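You operate a simulated robot arm through the tools that you are given. There is no shell and no other tool. Be economical: measure what you need, move in short steps, check, and stop when the job is done.

The job below is to be done with a simulated robot arm. You get a single attempt, and the scene is never put back.

TASK
Put things in order on the top of the wooden table. At the end: the yellow corn sack is on the brown bands carton; the black beaker stands where the yellow corn sack stood; the green soap bottle from the top of the wooden table stands where the teal scrub pad stood; the teal scrub pad stands on top of the yellow slip; whatever was shut is shut again. Leave all else as you found it, and nothing knocked over.
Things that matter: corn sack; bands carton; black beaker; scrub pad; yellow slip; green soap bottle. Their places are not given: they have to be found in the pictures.

It is judged by the outcome, as a careful person would: the job done as asked, and still so three seconds after it is handed in. It fails if anything else is knocked over, pushed out of place, dropped, spilled or broken.

THE ROBOT
A 7-joint arm with a two-finger parallel gripper, fixed in place. Base frame: the origin is at the foot of the arm, x ahead of it, y to its left, z up; the work surface is at about z = 850. Lengths are in mm, angles in rad, forces in N, time in s.
With the tool pointing down near the work surface it reaches from about 300 to 700 mm from the base axis. Its first joint turns from -1.152 to 1.152 rad. Payload 1.57 kg.
The TCP is the grasp point between the finger pads, 30 mm short of the fingertips. In the tool frame z runs along the fingers and y along their closing line. The gripper opens to 110 mm. The fingers are 24 mm wide and 12 mm thick; the gripper's body (48 by 112 mm) begins 78 mm behind the TCP.
Orientation is that of the tool frame in the base frame, as a unit quaternion [x, y, z, w]. With the fingers straight down and closing along the base's y, the tool's x points along the base's -x, its y along +y and its z along -z.

THE INTERFACE
- The arm moves only by the tool arm_command. Its argument "rows" is a list of rows, each a list of 3 entries, a list of its own where there are three numbers: the shift along the tool's x, y, z in mm, then the turn, a rotation vector about the tool's x, y, z in rad, then the opening in per cent of the stroke, from 0 (shut) to 100 (fully open). In form: [[[dx, dy, dz], [rx, ry, rz], hand], ...]. A call has 1 to 20 rows; each row is the pose to reach, as a shift and turn from the pose commanded when the call began, along the tool's axes at that moment. Rows are played at 5 a second. More than 50 mm and 0.15 rad between two rows, or a gripper value outside its range, and nothing of the call is played. A pose out of reach is approached as far as the arm can. The call stops where the force on the tool passes 40 N (or 10 N more than at its start, if that is more) or the arm is blocked; 0.2 s more then pass. Each finger travels about 108 mm/s and halts on what it meets, pressing with about 32 N; the grip force reading is that of the motor and also rises with nothing between the fingers. The clock runs only during rows and for 0.2 s after the last one: add rows that repeat a pose to give the fingers time. The reply holds the time, the measured pose of the TCP, the force on the tool along the base axes, the opening and the grip force, in the units named above and with some noise.
- Cameras (640 x 400 px; columns grow to the right, rows downward): "scene" is fixed at [168.7, -405, 1387.5]; the picture's right is [0.68, -0.74, 0.00], its down [-0.53, -0.49, -0.69] and it looks along [0.51, 0.47, -0.72] (base axes); focal length 215 px, centre (320, 200). "wrist" rides on the gripper at [-36, 0, -80] in the tool frame; the picture's right is [0.00, -1.00, 0.00], its down [0.97, 0.00, -0.24] and it looks along [0.24, 0.00, 0.97] (tool axes); focal length 218 px, centre (320, 200).
- capture(camera): a new picture of that camera. No time passes.
- locate(camera, pixels): there is no depth. For up to 12 entries [column, row, z] of the newest picture of that camera ("zoom" is the newest enlarged one), the place [x, y] in the base frame at which the ray of that pixel passes the height z, good to about 2 mm. No time passes.
- inspect(camera, box): a new picture of the part [left, top, right, bottom] of that camera's present view, enlarged. No time passes.
- job_done(): hands the job in; it is judged then, once.

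Keep the steps short. Do not move on a guess: measure, check each grasp and each placing, and mend mistakes. In all there are 80 turns and 54 pictures (those below and enlarged ones count). Leave the gripper open and the arm clear of the work at the hand-in unless told otherwise, and finish with a single line.

The tools are called after ">>>" as a command line: name --argument value ..., lists and objects as JSON in quotes. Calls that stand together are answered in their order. arm_command: Moves the arm, as the interface text tells. Its arguments: {"type":"object","properties":{"rows":{"type":"array","items":{"type":"array"}}},"required":["rows"]} The other tools are called the same way: capture (camera) takes a picture; locate (camera, pixels) gives the place at which the rays of pixels pass given heights; inspect (camera, box) takes an enlarged picture of a part of a camera's view; job_done () hands the job in.

At the start:

```text
time_s: 0.0
position: [373.8, 14.5, 1188.9]
tcp_rot: [0.0, 1.0, 0.001, 0.0]
contact_force: [-1.0, 0.5, -0.1]
width: 110.0
gripper_force: 0.0
```

scene: 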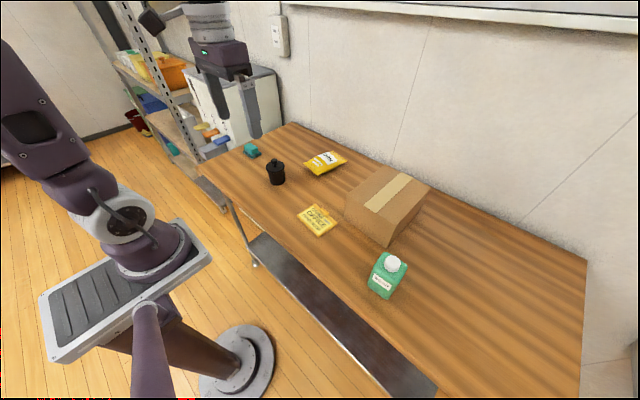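
wrist: 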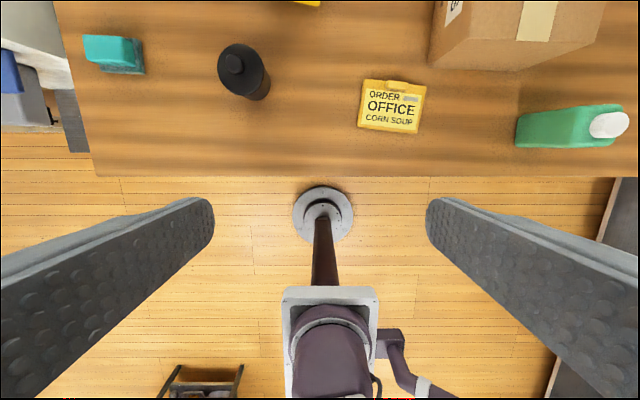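

I see the teal pad, black beaker, corn sack, yellow slip, carton and green bottle on the table. I'll enlarge the views to measure them.

>>> inspect --camera "scene" --box '[220, 120, 460, 310]'

>>> locate --camera "wrist" --pixels '[[84, 62, 850], [145, 73, 850], [108, 71, 850], [232, 95, 850], [258, 98, 850], [232, 63, 950], [362, 80, 850], [426, 84, 850], [418, 134, 850], [358, 127, 850], [516, 146, 850], [612, 146, 850]]'

>>> locate --camera "scene" --pixels '[[304, 163, 850], [322, 176, 850], [347, 164, 850], [330, 152, 850], [387, 246, 850], [346, 210, 850], [429, 185, 950], [277, 184, 850], [368, 287, 850], [388, 299, 850], [253, 157, 850], [317, 220, 850]]'

```text
2.11 times, centred on (340, 215) of scene
```

zoom: 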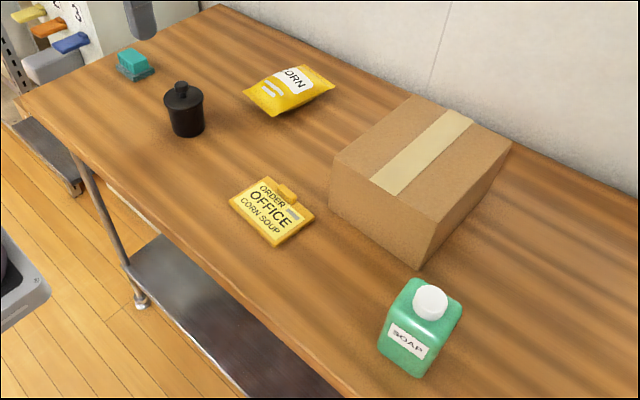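

```text
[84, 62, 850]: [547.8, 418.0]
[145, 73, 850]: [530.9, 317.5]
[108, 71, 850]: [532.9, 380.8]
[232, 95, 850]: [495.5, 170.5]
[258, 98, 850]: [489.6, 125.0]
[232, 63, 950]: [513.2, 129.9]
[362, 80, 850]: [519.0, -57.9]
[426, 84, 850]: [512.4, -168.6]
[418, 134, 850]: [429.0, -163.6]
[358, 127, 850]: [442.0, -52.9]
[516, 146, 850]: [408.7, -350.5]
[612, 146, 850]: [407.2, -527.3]
```

```text
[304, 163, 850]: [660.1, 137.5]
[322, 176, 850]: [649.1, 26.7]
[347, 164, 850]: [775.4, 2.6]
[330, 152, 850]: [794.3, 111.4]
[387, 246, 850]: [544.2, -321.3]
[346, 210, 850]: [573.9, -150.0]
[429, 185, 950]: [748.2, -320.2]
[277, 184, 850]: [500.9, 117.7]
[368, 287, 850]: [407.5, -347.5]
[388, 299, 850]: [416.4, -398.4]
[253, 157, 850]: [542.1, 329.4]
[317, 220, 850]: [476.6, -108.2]
```

Next I move the wrist camera forward (dx = -160) for a view of the whole table top.

>>> arm_command --rows '[[[-45, 0, 0], [0, 0, 0], 100], [[-90, 0, 0], [0, 0, 0], 100], [[-135, 0, 0], [0, 0, 0], 100], [[-170, 0, 0], [0, 0, 0], 100], [[-170, 0, 0], [0, 0, 0], 100]]'

>>> capture --camera "wrist"

```text
time_s: 1.2
position: [543.8, 15.8, 1189.4]
tcp_rot: [0.0, 1.0, 0.0, 0.0]
contact_force: [0.8, 0.4, -0.6]
width: 110.0
gripper_force: 0.0
```

```text
50 pictures are left
```

wrist: 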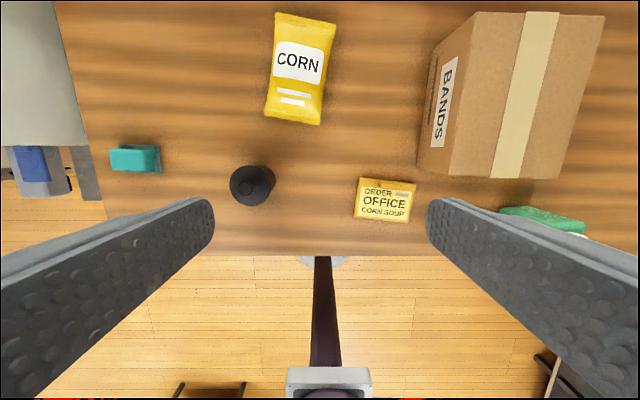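

>>> inspect --camera "wrist" --box '[400, 0, 640, 250]'

>>> inspect --camera "wrist" --box '[90, 0, 350, 220]'

>>> inspect --camera "scene" --box '[335, 150, 445, 310]'

```text
1.60 times, centred on (520, 125) of wrist
```

zoom: 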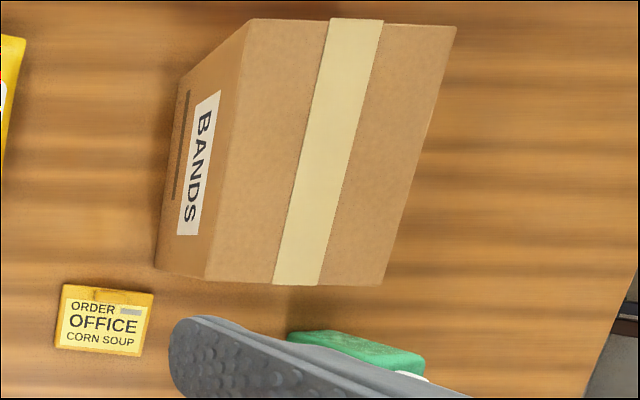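

```text
1.82 times, centred on (220, 110) of wrist
```

zoom: 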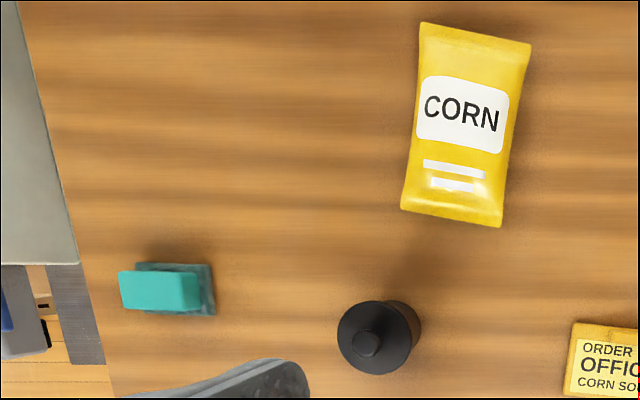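

```text
2.50 times, centred on (390, 230) of scene
```

zoom: 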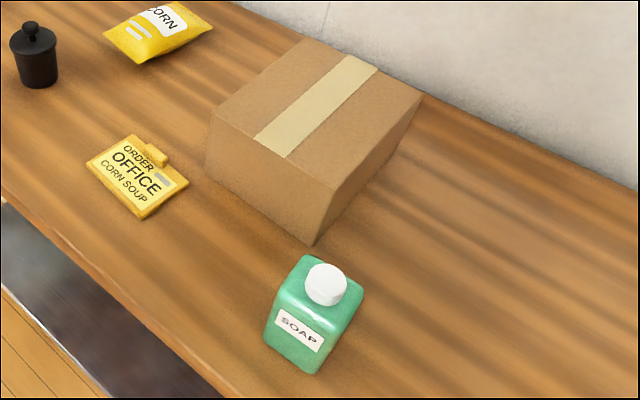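

>>> locate --camera "scene" --pixels '[[347.2, 193.2, 950], [347.2, 193.2, 1000], [395.2, 225.2, 950], [395.2, 225.2, 1000], [431.2, 188.4, 950], [384, 165.2, 950], [387.2, 248, 850], [344.4, 218, 850], [275, 164, 930], [253, 146, 880], [391, 264, 950], [391, 264, 1000]]'

>>> locate --camera "wrist" --pixels '[[448, 175, 950], [448, 175, 1000], [559, 178, 950], [559, 178, 1000], [605, 16, 950], [475, 11, 950], [417, 169, 850], [436, 45, 850], [250, 187, 930], [132, 157, 880], [299, 70, 850], [299, 70, 880]]'

```text
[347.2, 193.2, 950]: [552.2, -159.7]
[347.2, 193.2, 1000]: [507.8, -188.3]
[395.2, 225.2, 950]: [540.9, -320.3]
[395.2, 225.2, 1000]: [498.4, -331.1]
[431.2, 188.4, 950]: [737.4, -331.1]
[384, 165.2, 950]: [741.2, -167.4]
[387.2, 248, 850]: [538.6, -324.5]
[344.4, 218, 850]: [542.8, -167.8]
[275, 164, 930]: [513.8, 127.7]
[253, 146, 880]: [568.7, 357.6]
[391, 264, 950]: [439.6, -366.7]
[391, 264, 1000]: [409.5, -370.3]
```

```text
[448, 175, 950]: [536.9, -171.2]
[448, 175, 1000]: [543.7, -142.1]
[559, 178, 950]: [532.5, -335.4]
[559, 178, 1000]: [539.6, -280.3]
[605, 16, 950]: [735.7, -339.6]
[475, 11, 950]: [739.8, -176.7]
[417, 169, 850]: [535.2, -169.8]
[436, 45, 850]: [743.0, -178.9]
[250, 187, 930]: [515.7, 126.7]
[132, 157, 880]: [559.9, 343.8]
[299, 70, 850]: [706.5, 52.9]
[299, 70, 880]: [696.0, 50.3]
```

Carton: x≈538–740, y≈-170…-332, top ≈ 955. Now the corners of the sack, slip, pad and beaker.

>>> locate --camera "wrist" --pixels '[[277.5, 12, 862], [336, 23, 862], [320, 125, 862], [265, 115, 862], [356, 178, 855], [416, 184, 855], [412, 223, 855], [354, 217, 855], [118, 144, 850], [162, 174, 850], [109, 149, 885], [155, 171, 885]]'

>>> arm_command --rows '[[[-35, 0, 35], [0, 0, 0], 100], [[-70, 15, 70], [0, 0, 0], 100], [[-100, 35, 100], [0, 0, 0], 100], [[-120, 36, 140], [0, 0, 0], 100], [[-120, 36, 160], [0, 0, 0], 100], [[-120, 36, 160], [0, 0, 0], 100]]'

>>> capture --camera "wrist"

>>> inspect --camera "scene" --box '[290, 130, 370, 190]'

```text
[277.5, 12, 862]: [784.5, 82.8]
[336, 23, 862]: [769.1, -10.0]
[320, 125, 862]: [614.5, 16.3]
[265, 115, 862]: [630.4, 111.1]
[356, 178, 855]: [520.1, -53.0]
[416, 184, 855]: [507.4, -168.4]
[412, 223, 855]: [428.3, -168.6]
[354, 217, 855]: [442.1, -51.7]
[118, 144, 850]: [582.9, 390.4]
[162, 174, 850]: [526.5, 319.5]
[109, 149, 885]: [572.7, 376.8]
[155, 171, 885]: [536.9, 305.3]
```

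```text
refused: row 2 steps farther than a row can; nothing moved
```

```text
46 pictures are left
```

wrist: 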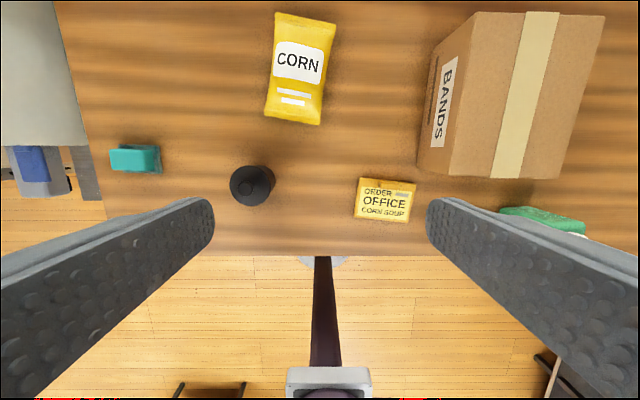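

```text
6.67 times, centred on (330, 160) of scene
```

zoom: 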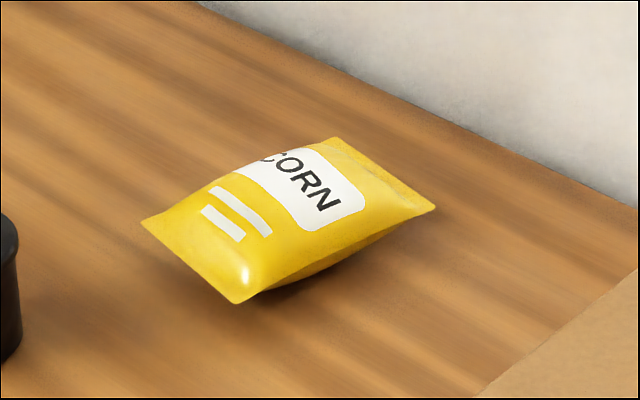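

The sack is a pillow with centre about (693, 50), its long axis turned about -10° from x. I move above it and turn 0.17 rad.

>>> arm_command --rows '[[[-30, 8, 30], [0, 0, 0.04], 100], [[-60, 16, 60], [0, 0, 0.08], 100], [[-90, 24, 90], [0, 0, 0.12], 100], [[-115, 30, 115], [0, 0, 0.17], 100], [[-140, 35, 140], [0, 0, 0.17], 100], [[-140, 35, 140], [0, 0, 0.17], 100]]'

>>> capture --camera "wrist"

```text
time_s: 2.6
position: [668.3, 47.5, 1050.9]
tcp_rot: [0.085, 0.996, 0.0, -0.001]
contact_force: [0.1, 0.1, -0.1]
width: 110.1
gripper_force: 0.1
out of reach, approached as far as the arm can: row 5, 6
```

```text
44 pictures are left
```

wrist: 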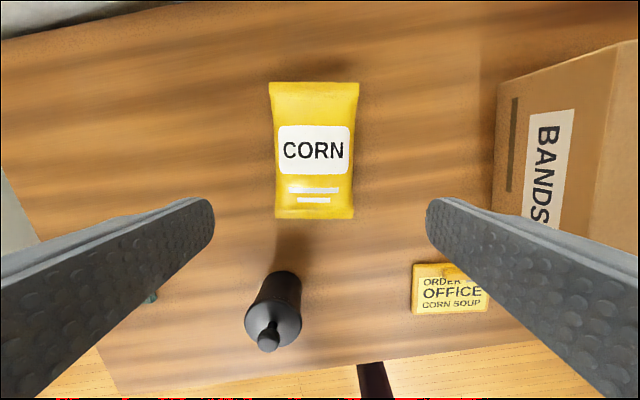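

>>> locate --camera "wrist" --pixels '[[268, 83, 872], [360, 83, 872], [353, 219, 872], [275, 217, 872], [275, 150, 872], [355, 150, 872], [280, 280, 930], [268, 340, 945], [412, 263, 855], [482, 266, 855], [490, 312, 855], [413, 314, 855]]'

```text
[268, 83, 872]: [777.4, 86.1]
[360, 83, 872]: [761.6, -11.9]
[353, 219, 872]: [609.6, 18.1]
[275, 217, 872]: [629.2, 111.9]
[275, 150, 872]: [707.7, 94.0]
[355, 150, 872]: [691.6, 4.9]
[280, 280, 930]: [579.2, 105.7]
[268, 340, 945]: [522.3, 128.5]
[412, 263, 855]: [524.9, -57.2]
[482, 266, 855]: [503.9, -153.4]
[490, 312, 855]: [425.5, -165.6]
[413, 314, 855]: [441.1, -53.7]
```

Aligned; sack centre (694, 51), width about 92. I go straight down most of the way and read where I am.

>>> arm_command --rows '[[[0, 0, 40], [0, 0, 0], 100], [[0, 0, 80], [0, 0, 0], 100], [[0, 0, 110], [0, 0, 0], 100], [[0, 0, 110], [0, 0, 0], 100]]'

```text
time_s: 3.6
position: [669.6, 48.6, 938.7]
tcp_rot: [0.085, 0.996, 0.0, 0.0]
contact_force: [0.0, -0.1, 0.0]
width: 109.9
gripper_force: 0.1
```

>>> arm_command --rows '[[[-11.4, 6.8, 0], [0, 0, 0], 100], [[-11.4, 6.8, 25], [0, 0, 0], 100], [[-11.4, 6.8, 40], [0, 0, 0], 100], [[-11.4, 6.8, 53], [0, 0, 0], 100], [[-11.4, 6.8, 53], [0, 0, 0], 100]]'

>>> capture --camera "wrist"

```text
time_s: 4.8
position: [681.1, 51.9, 886.7]
tcp_rot: [0.085, 0.996, 0.0, -0.001]
contact_force: [0.7, 0.2, 0.2]
width: 109.8
gripper_force: 0.2
```

```text
43 pictures are left
```

wrist: 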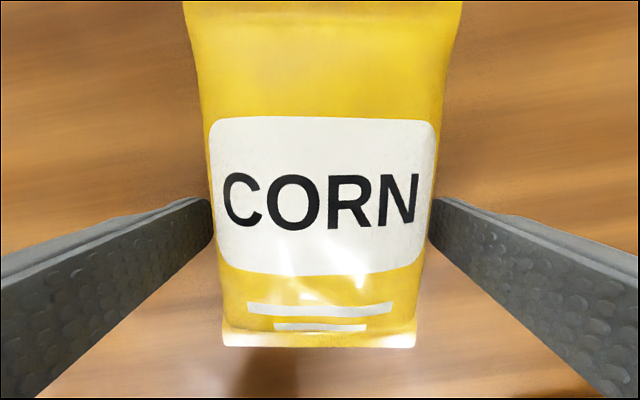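

The sack is centred between the fingers. I close on it.

>>> arm_command --rows '[[[0, 0, 0], [0, 0, 0], 80], [[0, 0, 0], [0, 0, 0], 70], [[0, 0, 0], [0, 0, 0], 60], [[0, 0, 0], [0, 0, 0], 60]]'

```text
time_s: 5.8
position: [681.7, 53.0, 886.2]
tcp_rot: [0.085, 0.996, 0.0, 0.0]
contact_force: [-0.4, -0.2, 0.4]
width: 82.5
gripper_force: 31.4
```

Held at 82 mm. I lift, drawing back a little to stay in reach.

>>> arm_command --rows '[[[0, 0, -20], [0, 0, 0], 55], [[5, 0, -60], [0, 0, 0], 55], [[18, 0, -100], [0, 0, 0], 55], [[30, 0, -140], [0, 0, 0], 55], [[40, 0, -170], [0, 0, 0], 55], [[40, 0, -170], [0, 0, 0], 55]]'

>>> capture --camera "scene"

```text
time_s: 7.2
position: [642.3, 60.5, 1058.2]
tcp_rot: [0.085, 0.996, -0.001, 0.0]
contact_force: [0.7, 0.0, -3.5]
width: 82.8
gripper_force: 31.3
```

```text
42 pictures are left
```

scene: 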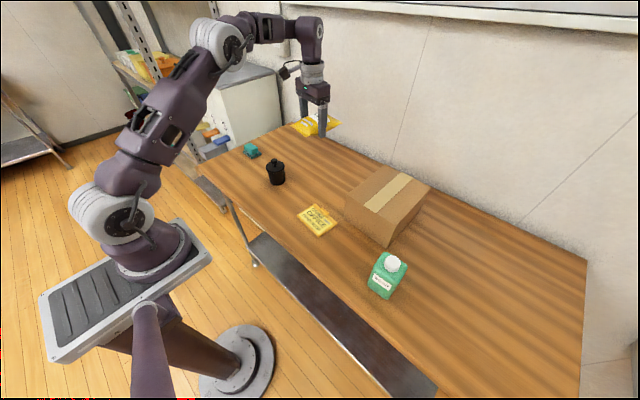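

The sack hangs well. I carry it over to (610, -248) at z 1058, turning it parallel to the carton.

>>> arm_command --rows '[[[2, -44, 0], [0, 0, -0.03], 55], [[3, -88, 0], [0, 0, -0.06], 55], [[3, -132, 0], [0, 0, -0.09], 55], [[0, -176, 0], [0, 0, -0.12], 55], [[-5, -220, 0], [0, 0, -0.15], 55], [[-12, -264, 0], [0, 0, -0.17], 55], [[-20.5, -308.8, 0], [0, 0, -0.17], 55], [[-20.5, -308.8, 0], [0, 0, -0.17], 55]]'

>>> capture --camera "wrist"

>>> capture --camera "scene"

```text
time_s: 9.0
position: [611.0, -250.5, 1055.5]
tcp_rot: [0.001, 1.0, 0.0, -0.001]
contact_force: [-0.3, 0.8, -3.9]
width: 82.7
gripper_force: 31.9
```

```text
41 pictures are left
```

wrist: 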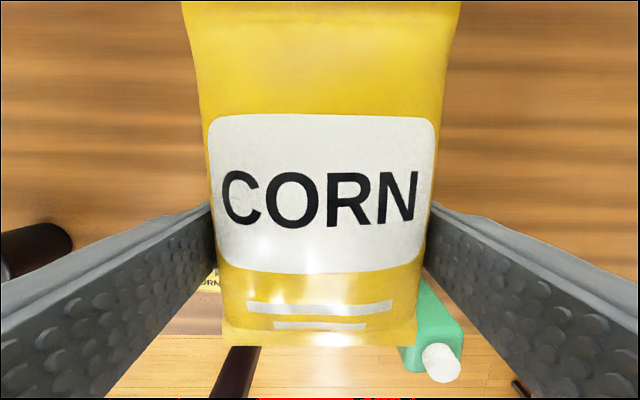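

```text
40 pictures are left
```

scene: 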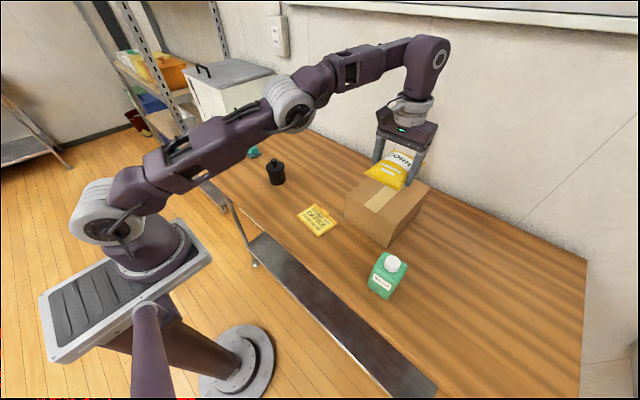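

Sack is over the carton. I lower slowly, watching the force.

>>> arm_command --rows '[[[0, 0, 25], [0, 0, 0], 55], [[0, 0, 45], [0, 0, 0], 55], [[0, 0, 55], [0, 0, 0], 55], [[0, 0, 55], [0, 0, 0], 55]]'

>>> inspect --camera "scene" --box '[330, 120, 460, 260]'

```text
time_s: 10.0
position: [609.7, -248.5, 1001.8]
tcp_rot: [0.0, 1.0, 0.0, 0.0]
contact_force: [0.1, -0.4, -2.9]
width: 82.6
gripper_force: 32.0
```

```text
2.86 times, centred on (395, 190) of scene
```

zoom: 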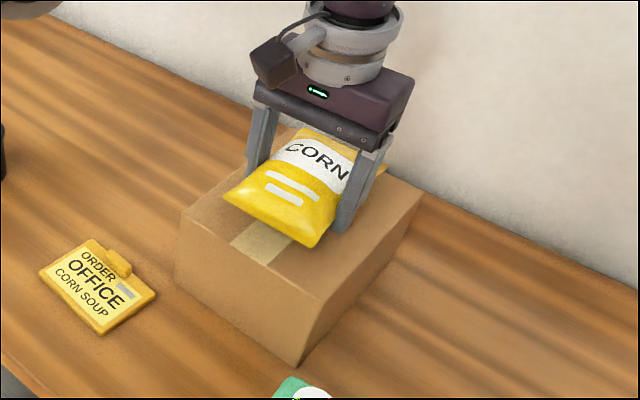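

>>> arm_command --rows '[[[0, 0, 3], [0, 0, 0], 55], [[0, 0, 6], [0, 0, 0], 55], [[0, 0, 9], [0, 0, 0], 55], [[0, 0, 9], [0, 0, 0], 55]]'

```text
time_s: 11.0
position: [611.3, -249.1, 994.6]
tcp_rot: [-0.001, 1.0, 0.0, 0.003]
contact_force: [1.7, 3.4, 31.4]
width: 82.9
gripper_force: 32.3
```

Contact at about z 995 (31 N). I ease up 2 mm and open gently.

>>> arm_command --rows '[[[0, 0, -2], [0, 0, 0], 60], [[0, 0, -2], [0, 0, 0], 78], [[0, 0, -2], [0, 0, 0], 88], [[0, 0, -2], [0, 0, 0], 100], [[0, 0, -2], [0, 0, 0], 100]]'

>>> arm_command --rows '[[[0, 0, -20], [0, 0, 0], 100], [[5, 0, -60], [0, 0, 0], 100], [[20, 0, -105], [0, 0, 0], 100], [[20, 0, -105], [0, 0, 0], 100]]'

>>> inspect --camera "scene" --box '[330, 120, 460, 260]'

>>> capture --camera "wrist"

```text
time_s: 12.2
position: [610.6, -248.3, 993.7]
tcp_rot: [0.0, 1.0, 0.0, 0.0]
contact_force: [-0.8, 0.5, 0.1]
width: 109.9
gripper_force: 0.1
```

```text
time_s: 13.2
position: [591.2, -248.3, 1098.8]
tcp_rot: [0.0, 1.0, 0.001, 0.0]
contact_force: [0.0, 0.4, 0.3]
width: 109.9
gripper_force: 0.0
```

```text
2.86 times, centred on (395, 190) of scene
```

zoom: 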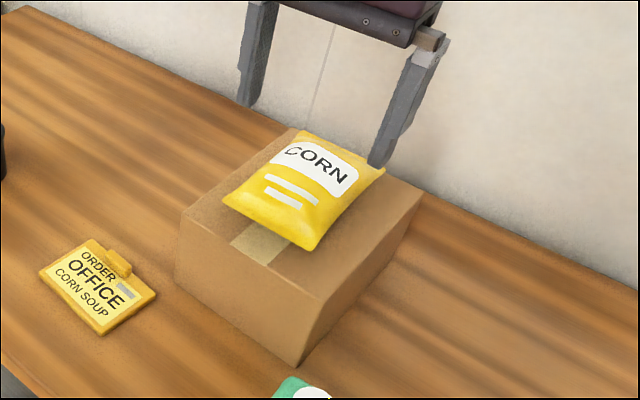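

```text
37 pictures are left
```

wrist: 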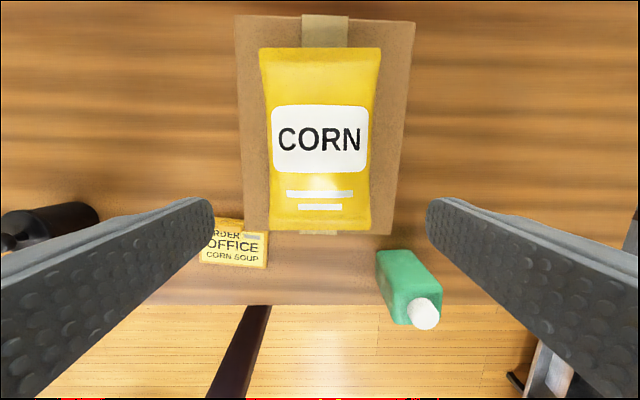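

Sack rests on the carton, carton unmoved. Now to the beaker, near (510, 125).

>>> arm_command --rows '[[[0, 40, 0], [0, 0, 0], 100], [[10, 85, 0], [0, 0, 0], 100], [[25, 130, 0], [0, 0, 0], 100], [[40, 175, 0], [0, 0, 0], 100], [[55, 220, 0], [0, 0, 0], 100], [[70, 265, 0], [0, 0, 0], 100], [[85, 310, 0], [0, 0, 0], 100], [[95, 345, 0], [0, 0, 0], 100], [[100, 375, 0], [0, 0, 0], 100], [[100, 375, 0], [0, 0, 0], 100]]'

>>> capture --camera "wrist"

>>> inspect --camera "scene" --box '[230, 130, 310, 200]'

```text
time_s: 15.4
position: [490.9, 127.4, 1099.0]
tcp_rot: [0.0, 1.0, -0.001, 0.0]
contact_force: [0.7, -0.7, -0.9]
width: 110.1
gripper_force: 0.1
```

```text
36 pictures are left
```

wrist: 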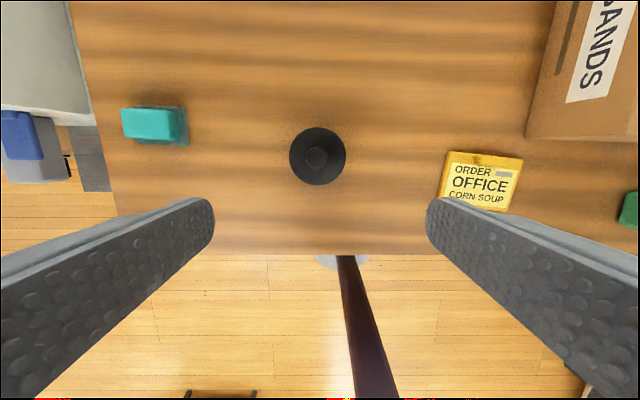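

```text
5.71 times, centred on (270, 165) of scene
```

zoom: 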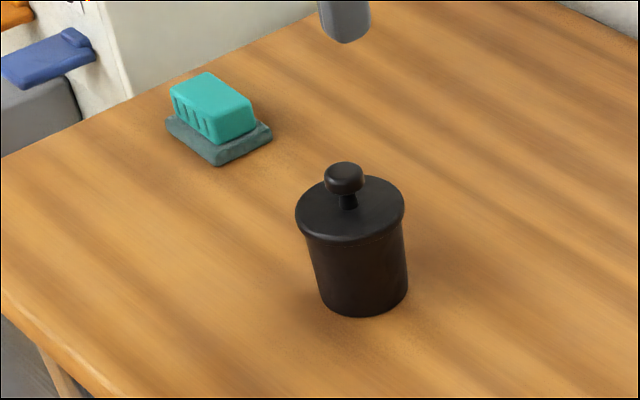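

>>> locate --camera "wrist" --pixels '[[318, 156, 900], [318, 156, 920], [318, 156, 940], [289, 156, 920], [346, 156, 920], [318, 128, 920], [318, 186, 920]]'

>>> locate --camera "scene" --pixels '[[275.3, 166.4, 900], [275.3, 166.4, 920], [275.3, 166.4, 940], [277.5, 185.3, 850], [270, 182, 850], [285.3, 182, 850], [274.3, 161.5, 940]]'

```text
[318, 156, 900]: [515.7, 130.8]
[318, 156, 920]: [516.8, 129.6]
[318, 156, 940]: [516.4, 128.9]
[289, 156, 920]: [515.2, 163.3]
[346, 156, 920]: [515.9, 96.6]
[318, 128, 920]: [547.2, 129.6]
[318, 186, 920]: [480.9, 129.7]
```

```text
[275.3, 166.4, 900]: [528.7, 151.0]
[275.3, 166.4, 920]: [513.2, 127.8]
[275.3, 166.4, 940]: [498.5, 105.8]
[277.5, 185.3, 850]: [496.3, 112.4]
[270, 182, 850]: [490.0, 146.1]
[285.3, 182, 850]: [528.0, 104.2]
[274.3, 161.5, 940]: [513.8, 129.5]
```

Lidded beaker: centre (514.5, 129), lid rim Ø≈66 at z≈919, knob to 942. I descend over it with TCP to z≈895.

>>> arm_command --rows '[[[-23.5, 1.5, 0], [0, 0, 0], 100], [[-23.5, 1.5, 45], [0, 0, 0], 100], [[-23.5, 1.5, 90], [0, 0, 0], 100], [[-23.5, 1.5, 110], [0, 0, 0], 100], [[-23.5, 1.5, 110], [0, 0, 0], 100]]'

>>> capture --camera "wrist"

```text
time_s: 16.6
position: [515.4, 127.9, 989.4]
tcp_rot: [0.0, 1.0, -0.001, 0.0]
contact_force: [0.0, 0.1, 0.1]
width: 110.3
gripper_force: 0.1
```

```text
34 pictures are left
```

wrist: 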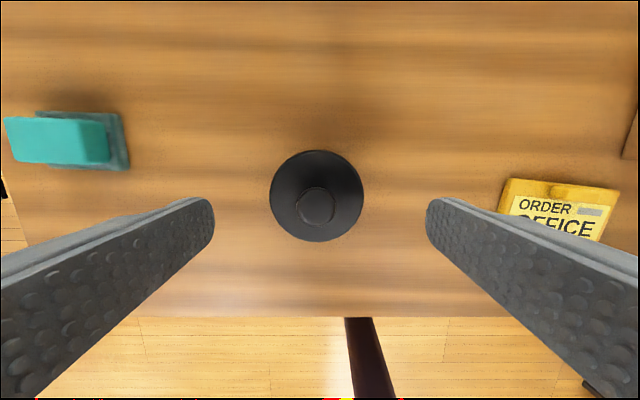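

Centred between the fingers. Down to z≈893 and close.

>>> arm_command --rows '[[[0, 1, 40], [0, 0, 0], 100], [[0, 1, 75], [0, 0, 0], 100], [[0, 1, 96], [0, 0, 0], 100], [[0, 1, 96], [0, 0, 0], 75], [[0, 1, 96], [0, 0, 0], 60], [[0, 1, 96], [0, 0, 0], 45], [[0, 1, 96], [0, 0, 0], 45]]'

>>> arm_command --rows '[[[0, 0, -4], [0, 0, 0], 40], [[0, 0, -10], [0, 0, 0], 40], [[0, 0, -10], [0, 0, 0], 40]]'

>>> inspect --camera "scene" --box '[240, 140, 310, 195]'

```text
time_s: 18.2
position: [515.3, 129.0, 892.1]
tcp_rot: [0.0, 1.0, 0.0, 0.0]
contact_force: [0.0, 0.0, -0.5]
width: 64.5
gripper_force: 32.3
```

```text
time_s: 19.0
position: [515.2, 129.5, 903.4]
tcp_rot: [-0.001, 1.0, 0.001, 0.0]
contact_force: [-0.3, 0.5, -1.8]
width: 64.7
gripper_force: 32.1
```

```text
7.27 times, centred on (275, 168) of scene
```

zoom: 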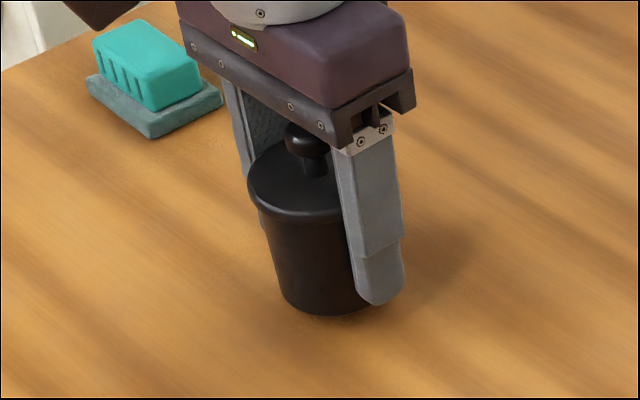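

The lid and body seem to move together; I lift 40 mm more and check.

>>> arm_command --rows '[[[0, 0, -15], [0, 0, 0], 40], [[0, 0, -30], [0, 0, 0], 40], [[0, 0, -45], [0, 0, 0], 40], [[0, 0, -45], [0, 0, 0], 40]]'

>>> inspect --camera "scene" --box '[240, 130, 310, 195]'

```text
time_s: 20.0
position: [514.5, 128.8, 949.5]
tcp_rot: [0.0, 1.0, 0.0, 0.0]
contact_force: [0.3, -0.7, 0.1]
width: 64.8
gripper_force: 31.5
```

```text
6.15 times, centred on (275, 162) of scene
```

zoom: 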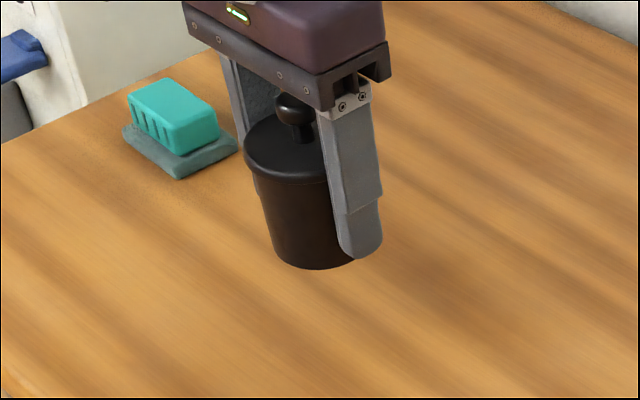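

The whole beaker is up. I carry it to the sack's old centre (694, 51).

>>> arm_command --rows '[[[-40, -18, 0], [0, 0, 0], 40], [[-80, -36, 0], [0, 0, 0], 40], [[-120, -54, 0], [0, 0, 0], 40], [[-155, -70, 5], [0, 0, 0], 40], [[-179, -78, 20], [0, 0, 0], 40], [[-179, -78, 25], [0, 0, 0], 40]]'

```text
time_s: 21.4
position: [691.7, 51.0, 924.1]
tcp_rot: [0.0, 1.0, 0.0, -0.001]
contact_force: [0.8, -0.7, -0.6]
width: 64.4
gripper_force: 31.5
```

At (692, 51). I lower to just above the release height of 892.

>>> arm_command --rows '[[[0, 0, 15], [0, 0, 0], 40], [[0, 0, 26], [0, 0, 0], 40], [[0, 0, 30], [0, 0, 0], 40], [[0, 0, 31.5], [0, 0, 0], 40], [[0, 0, 31.5], [0, 0, 0], 40]]'

>>> inspect --camera "scene" --box '[285, 105, 365, 190]'

```text
time_s: 22.6
position: [692.4, 50.7, 893.5]
tcp_rot: [0.0, 1.0, 0.0, 0.001]
contact_force: [-1.8, 0.4, 8.4]
width: 64.7
gripper_force: 32.4
```

```text
4.71 times, centred on (325, 148) of scene
```

zoom: 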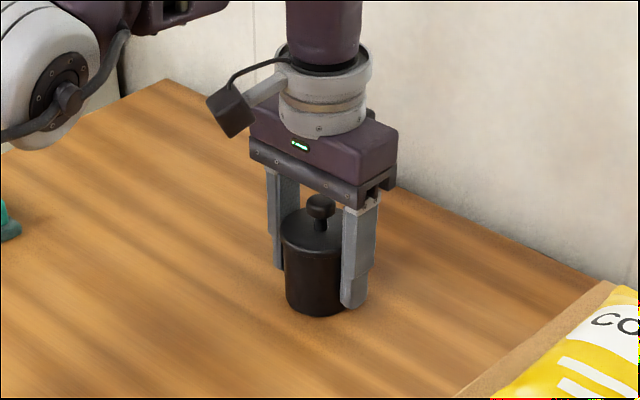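

Touching (8 N). I open and rise straight up.

>>> arm_command --rows '[[[0, 0, 0], [0, 0, 0], 65], [[0, 0, 0], [0, 0, 0], 80], [[0, 0, 0], [0, 0, 0], 100], [[0, 0, 0], [0, 0, 0], 100], [[0, 0, -40], [0, 0, 0], 100], [[8, 0, -80], [0, 0, 0], 100], [[30, 0, -120], [0, 0, 0], 100], [[60, 0, -150], [0, 0, 0], 100], [[60, 0, -150], [0, 0, 0], 100]]'

>>> capture --camera "wrist"

```text
time_s: 24.6
position: [634.1, 49.4, 1042.2]
tcp_rot: [0.001, 1.0, 0.0, 0.0]
contact_force: [-0.1, -0.3, 0.4]
width: 110.1
gripper_force: 0.0
```

```text
30 pictures are left
```

wrist: 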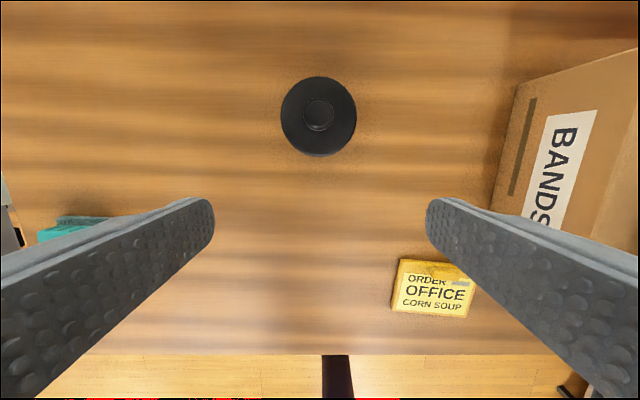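

Beaker stands well at the spot. Now to the pad near (555, 345).

>>> arm_command --rows '[[[15, 42, 0], [0, 0, 0], 100], [[30, 84, 0], [0, 0, 0], 100], [[45, 126, 0], [0, 0, 0], 100], [[60, 168, 0], [0, 0, 0], 100], [[75, 210, 0], [0, 0, 0], 100], [[90, 252, 0], [0, 0, 0], 100], [[100, 291, 0], [0, 0, 0], 100], [[100, 291, 0], [0, 0, 0], 100]]'

>>> capture --camera "wrist"

>>> inspect --camera "scene" --box '[230, 130, 280, 170]'

```text
time_s: 26.4
position: [533.4, 342.8, 1042.5]
tcp_rot: [0.0, 1.0, 0.001, 0.001]
contact_force: [-0.3, 0.1, -0.2]
width: 110.1
gripper_force: 0.1
```

```text
29 pictures are left
```

wrist: 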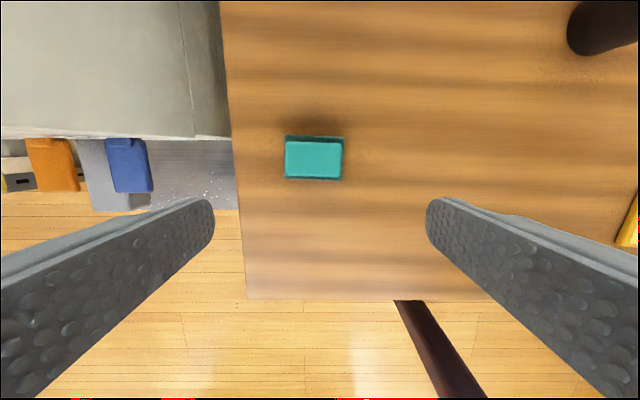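

```text
10.00 times, centred on (255, 150) of scene
```

zoom: 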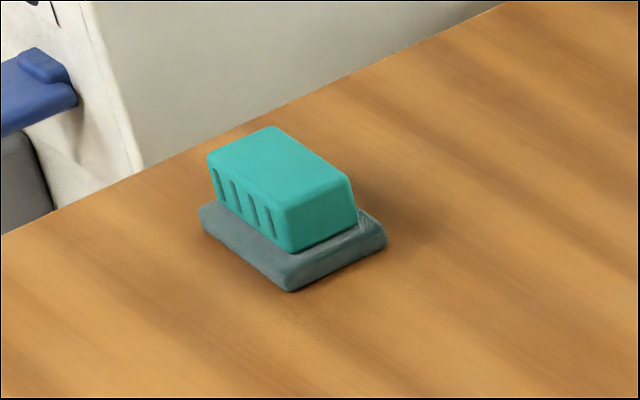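

>>> locate --camera "wrist" --pixels '[[285, 140, 890], [342, 140, 890], [342, 180, 890], [285, 180, 890], [286, 135, 858], [345, 137, 858], [343, 182, 858], [284, 182, 858], [234, 170, 850]]'

>>> locate --camera "scene" --pixels '[[252, 156.2, 890], [243.8, 145.8, 890], [250.2, 142.6, 890], [258.2, 148.7, 890], [252, 156.2, 900], [243.8, 145.8, 900], [252, 159, 850], [261.5, 154, 855], [243, 152.5, 850]]'

```text
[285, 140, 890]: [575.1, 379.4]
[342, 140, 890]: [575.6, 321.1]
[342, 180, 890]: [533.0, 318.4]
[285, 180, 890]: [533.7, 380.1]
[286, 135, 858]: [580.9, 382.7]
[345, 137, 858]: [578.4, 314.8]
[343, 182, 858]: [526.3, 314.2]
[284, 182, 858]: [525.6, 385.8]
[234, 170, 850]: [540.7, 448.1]
```

```text
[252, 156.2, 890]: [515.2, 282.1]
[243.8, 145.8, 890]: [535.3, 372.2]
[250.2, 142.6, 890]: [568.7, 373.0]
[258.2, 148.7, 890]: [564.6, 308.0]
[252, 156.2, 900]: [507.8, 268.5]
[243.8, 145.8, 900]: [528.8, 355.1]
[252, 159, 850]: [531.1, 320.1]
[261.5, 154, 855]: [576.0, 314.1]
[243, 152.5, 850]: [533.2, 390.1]
```

Pad: base x 528–580, y 315–384, centre (554, 349), height ≈ 34. I descend over it and stop short to check.

>>> arm_command --rows '[[[-20.6, 6.3, 0], [0, 0, 0], 100], [[-20.6, 6.3, 45], [0, 0, 0], 100], [[-20.6, 6.3, 90], [0, 0, 0], 100], [[-20.6, 6.3, 110], [0, 0, 0], 100], [[-20.6, 6.3, 110], [0, 0, 0], 100]]'

>>> capture --camera "wrist"

```text
time_s: 27.6
position: [552.8, 348.2, 931.4]
tcp_rot: [0.001, 1.0, 0.0, 0.0]
contact_force: [-0.5, 0.4, 0.4]
width: 110.0
gripper_force: 0.0
```

```text
27 pictures are left
```

wrist: 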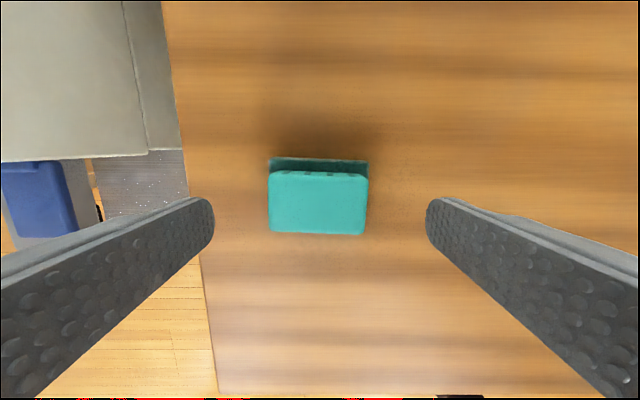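

Centred. I go down to z≈885 and close, then lift a little.

>>> arm_command --rows '[[[0, 0.5, 25], [0, 0, 0], 100], [[0, 0.5, 46.5], [0, 0, 0], 100], [[0, 0.5, 46.5], [0, 0, 0], 80], [[0, 0.5, 46.5], [0, 0, 0], 60], [[0, 0.5, 46.5], [0, 0, 0], 45], [[0, 0.5, 46.5], [0, 0, 0], 45]]'

>>> arm_command --rows '[[[0, 0, -10], [0, 0, 0], 45], [[0, 0, -30], [0, 0, 0], 45], [[0, 0, -60], [0, 0, 0], 45], [[0, 0, -60], [0, 0, 0], 45]]'

>>> inspect --camera "scene" --box '[225, 110, 295, 170]'

```text
time_s: 29.0
position: [554.1, 348.6, 883.7]
tcp_rot: [0.0, 1.0, 0.0, 0.0]
contact_force: [-0.5, -0.1, -0.3]
width: 69.6
gripper_force: 31.8
```

```text
time_s: 30.0
position: [553.9, 348.1, 945.6]
tcp_rot: [0.0, 1.0, 0.0, -0.001]
contact_force: [0.6, 0.8, -1.0]
width: 69.4
gripper_force: 32.1
```

```text
6.67 times, centred on (260, 140) of scene
```

zoom: 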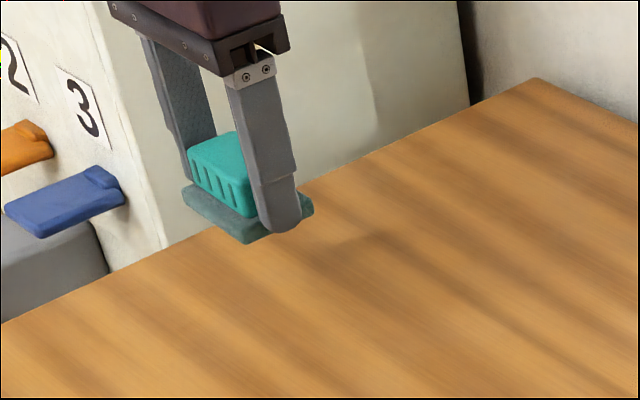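

Pad held. I look closely at the slip before going there.

>>> inspect --camera "scene" --box '[290, 195, 345, 245]'

```text
8.00 times, centred on (318, 220) of scene
```

zoom: 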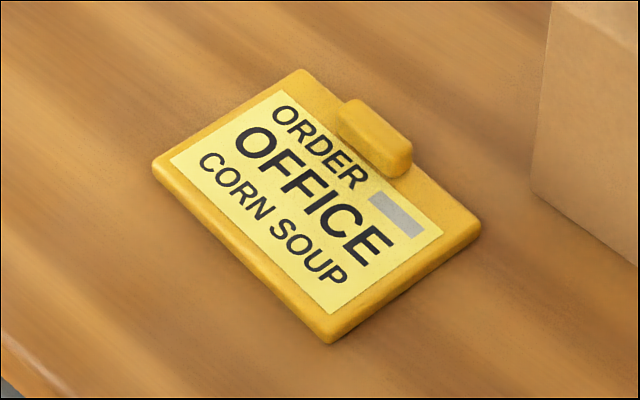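

>>> locate --camera "zoom" --pixels '[[154, 170, 858], [300, 72, 858], [480, 222, 858], [332, 332, 858], [332, 342, 850], [152, 180, 850], [340, 122, 858], [410, 172, 862], [315, 205, 858], [190, 160, 858], [278, 92, 858], [385, 175, 858]]'

```text
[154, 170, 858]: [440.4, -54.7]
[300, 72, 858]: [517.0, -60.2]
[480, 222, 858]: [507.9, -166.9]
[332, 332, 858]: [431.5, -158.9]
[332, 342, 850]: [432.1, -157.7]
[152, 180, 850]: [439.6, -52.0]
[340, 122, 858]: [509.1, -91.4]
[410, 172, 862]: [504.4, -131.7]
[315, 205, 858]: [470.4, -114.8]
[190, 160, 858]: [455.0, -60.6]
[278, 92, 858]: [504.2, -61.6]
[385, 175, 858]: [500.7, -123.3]
```

Slip: centre (474, -110), clip at x>498, turned about -0.085 rad. I carry the pad to (467, -110), turning 0.085 to match.

>>> arm_command --rows '[[[8, -42, 0], [0, 0, 0.0], 45], [[16, -84, 0], [0, 0, 0.01], 45], [[24, -126, 0], [0, 0, 0.02], 45], [[32, -168, 0], [0, 0, 0.03], 45], [[40, -210, 0], [0, 0, 0.04], 45], [[48, -252, 0], [0, 0, 0.05], 45], [[56, -294, 0], [0, 0, 0.06], 45], [[64, -336, 0], [0, 0, 0.07], 45], [[72, -378, 0], [0, 0, 0.08], 45], [[80, -420, 0], [0, 0, 0.085], 45], [[87, -458, 0], [0, 0, 0.085], 45], [[87, -458, 0], [0, 0, 0.085], 45]]'

>>> capture --camera "wrist"

```text
time_s: 32.6
position: [464.8, -109.9, 945.2]
tcp_rot: [0.043, 0.999, -0.001, 0.0]
contact_force: [0.1, -0.3, 0.0]
width: 69.2
gripper_force: 32.4
```

```text
24 pictures are left
```

wrist: 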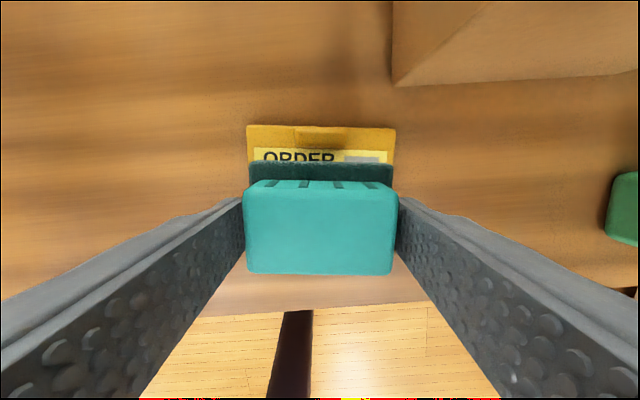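

Well aligned. I lower to 898, then in small steps.

>>> arm_command --rows '[[[-1, 0, 20], [0, 0, 0], 45], [[-1, 0, 38], [0, 0, 0], 45], [[-1, 0, 47], [0, 0, 0], 45], [[-1, 0, 47], [0, 0, 0], 45]]'

>>> inspect --camera "scene" --box '[280, 180, 360, 245]'

```text
time_s: 33.6
position: [466.2, -108.7, 897.7]
tcp_rot: [0.043, 0.999, 0.0, 0.0]
contact_force: [0.3, 0.1, -0.3]
width: 68.9
gripper_force: 32.3
```

```text
6.15 times, centred on (320, 212) of scene
```

zoom: 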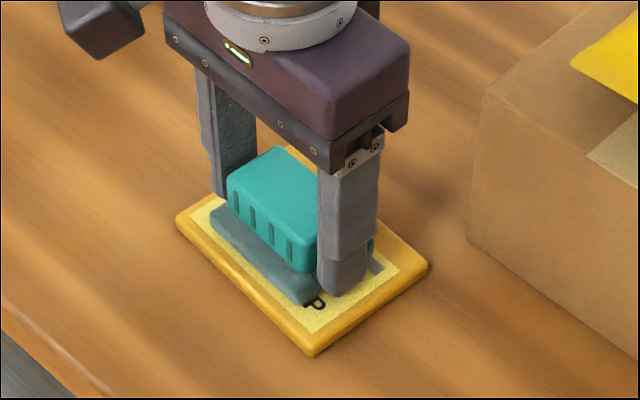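

>>> arm_command --rows '[[[0, 0, 2], [0, 0, 0], 45], [[0, 0, 4], [0, 0, 0], 45], [[0, 0, 4], [0, 0, 0], 45]]'

```text
time_s: 34.4
position: [466.5, -107.2, 894.9]
tcp_rot: [0.043, 0.999, 0.001, 0.001]
contact_force: [-0.3, 0.9, 7.0]
width: 68.8
gripper_force: 32.0
```

Touching with 7 N. I open, and rise.

>>> arm_command --rows '[[[0, 0, 0], [0, 0, 0], 68], [[0, 0, 0], [0, 0, 0], 80], [[0, 0, 0], [0, 0, 0], 95], [[0, 0, 0], [0, 0, 0], 95], [[0, 0, -35], [0, 0, 0], 95], [[0, 0, -80], [0, 0, 0], 95], [[0, 0, -125], [0, 0, -0.04], 100], [[0, 0, -170], [0, 0, -0.085], 100], [[0, 0, -170], [0, 0, -0.085], 100]]'

>>> inspect --camera "scene" --box '[280, 180, 440, 310]'

```text
time_s: 36.4
position: [467.9, -108.8, 1064.4]
tcp_rot: [0.0, 1.0, -0.001, 0.0]
contact_force: [0.6, -0.7, 1.0]
width: 110.0
gripper_force: 0.1
```

```text
3.08 times, centred on (360, 245) of scene
```

zoom: 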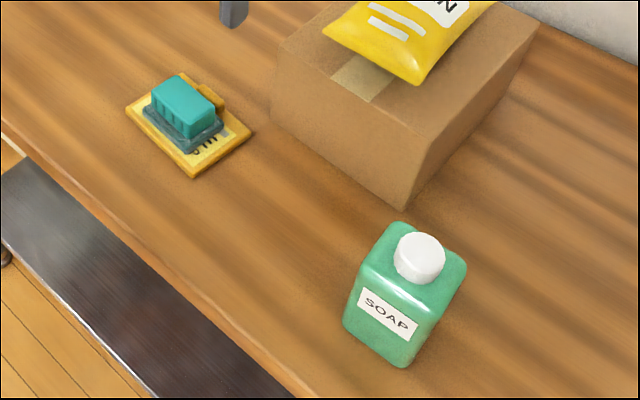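

Pad rests on the slip. Now over the green bottle near (430, -370), higher for a clear view.

>>> arm_command --rows '[[[6, -30, -30], [0, 0, 0], 100], [[12, -65, -60], [0, 0, 0], 100], [[18, -100, -86], [0, 0, 0], 100], [[25, -145, -86], [0, 0, 0], 100], [[32, -190, -86], [0, 0, 0], 100], [[40, -235, -86], [0, 0, 0], 100], [[50, -260, -86], [0, 0, 0], 100], [[50, -260, -86], [0, 0, 0], 100]]'

>>> capture --camera "wrist"

>>> inspect --camera "scene" --box '[355, 240, 425, 310]'

```text
time_s: 38.2
position: [417.1, -370.0, 1150.1]
tcp_rot: [0.0, 1.0, -0.001, -0.001]
contact_force: [-0.4, 1.0, -0.4]
width: 110.1
gripper_force: 0.1
```

```text
21 pictures are left
```

wrist: 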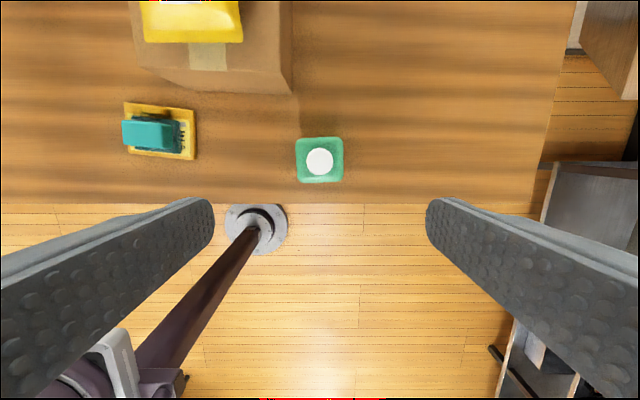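

```text
5.71 times, centred on (390, 275) of scene
```

zoom: 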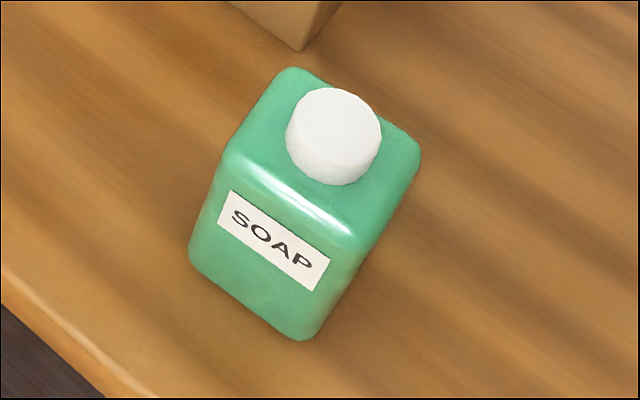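

>>> locate --camera "wrist" --pixels '[[320, 161, 960], [320, 161, 1000], [295, 137, 930], [343, 137, 930], [344, 182, 930], [298, 183, 930], [295, 137, 960], [344, 182, 960]]'

>>> locate --camera "scene" --pixels '[[393.5, 261.4, 960], [393.5, 261.4, 980], [394.4, 282.9, 930], [394.4, 282.9, 960], [387, 299.5, 850], [367.6, 285.2, 850], [373.4, 266.3, 930], [373.4, 266.3, 960], [407.2, 265.9, 930], [384.8, 252.6, 930]]'

```text
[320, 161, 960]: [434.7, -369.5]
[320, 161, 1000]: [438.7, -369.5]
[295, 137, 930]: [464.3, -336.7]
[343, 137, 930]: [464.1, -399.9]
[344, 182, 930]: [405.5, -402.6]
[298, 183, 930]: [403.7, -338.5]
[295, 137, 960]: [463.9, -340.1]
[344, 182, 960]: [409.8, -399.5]
```

```text
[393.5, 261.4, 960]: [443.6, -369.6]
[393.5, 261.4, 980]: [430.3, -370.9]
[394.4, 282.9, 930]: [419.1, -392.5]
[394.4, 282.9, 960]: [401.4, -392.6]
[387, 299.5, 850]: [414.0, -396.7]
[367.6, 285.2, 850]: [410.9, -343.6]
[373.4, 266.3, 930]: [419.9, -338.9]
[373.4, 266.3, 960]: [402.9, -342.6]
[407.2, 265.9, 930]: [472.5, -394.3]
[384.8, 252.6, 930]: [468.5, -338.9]
```

Bottle: centre (437, -369.5), about 59 mm square, body top ≈ 942, cap top ≈ 972. I descend to z≈1000 and check.

>>> arm_command --rows '[[[-20, 0, 0], [0, 0, 0], 100], [[-20, 0, 45], [0, 0, 0], 100], [[-20, 0, 90], [0, 0, 0], 100], [[-20, 0, 135], [0, 0, 0], 100], [[-20, 0, 145], [0, 0, 0], 100], [[-20, 0, 145], [0, 0, 0], 100]]'

>>> capture --camera "wrist"

```text
time_s: 39.6
position: [438.0, -369.6, 1004.6]
tcp_rot: [-0.001, 1.0, 0.001, -0.001]
contact_force: [0.5, -0.5, -0.9]
width: 109.8
gripper_force: 0.0
```

```text
19 pictures are left
```

wrist: 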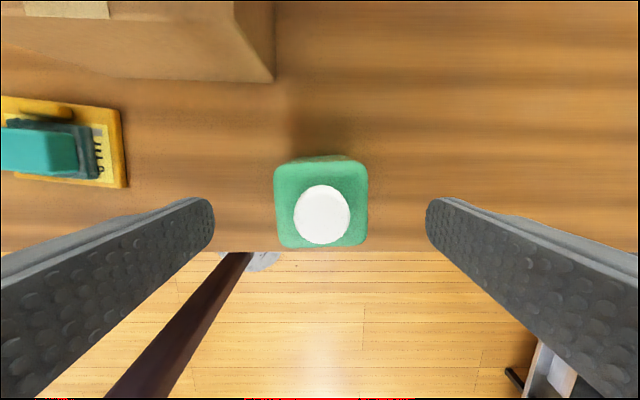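

Centred. Down to z≈909, close, lift 20.

>>> arm_command --rows '[[[0, 0, 40], [0, 0, 0], 100], [[0, 0, 75], [0, 0, 0], 100], [[0, 0, 95], [0, 0, 0], 100], [[0, 0, 95], [0, 0, 0], 75], [[0, 0, 95], [0, 0, 0], 60], [[0, 0, 95], [0, 0, 0], 40], [[0, 0, 95], [0, 0, 0], 40]]'

>>> arm_command --rows '[[[0, 0, -10], [0, 0, 0], 35], [[0, 0, -25], [0, 0, 0], 35], [[0, 0, -25], [0, 0, 0], 35]]'

>>> inspect --camera "scene" --box '[345, 220, 435, 310]'

```text
time_s: 41.2
position: [437.3, -369.6, 910.6]
tcp_rot: [0.0, 1.0, 0.0, 0.0]
contact_force: [-0.4, 0.8, 0.2]
width: 62.9
gripper_force: 31.7
```

```text
time_s: 42.0
position: [436.3, -370.6, 936.1]
tcp_rot: [0.0, 1.0, 0.0, -0.001]
contact_force: [-0.6, 0.6, -3.3]
width: 63.0
gripper_force: 32.0
```

```text
4.44 times, centred on (390, 265) of scene
```

zoom: 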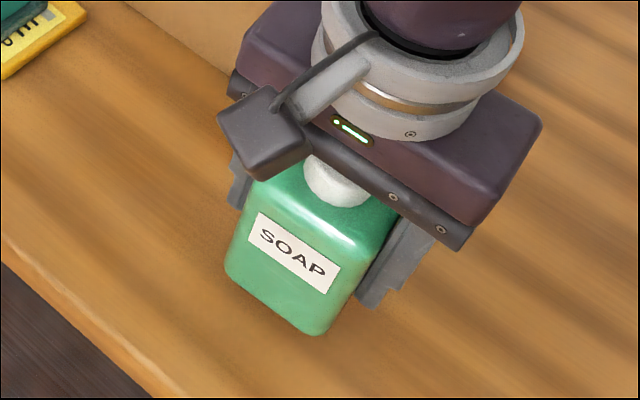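

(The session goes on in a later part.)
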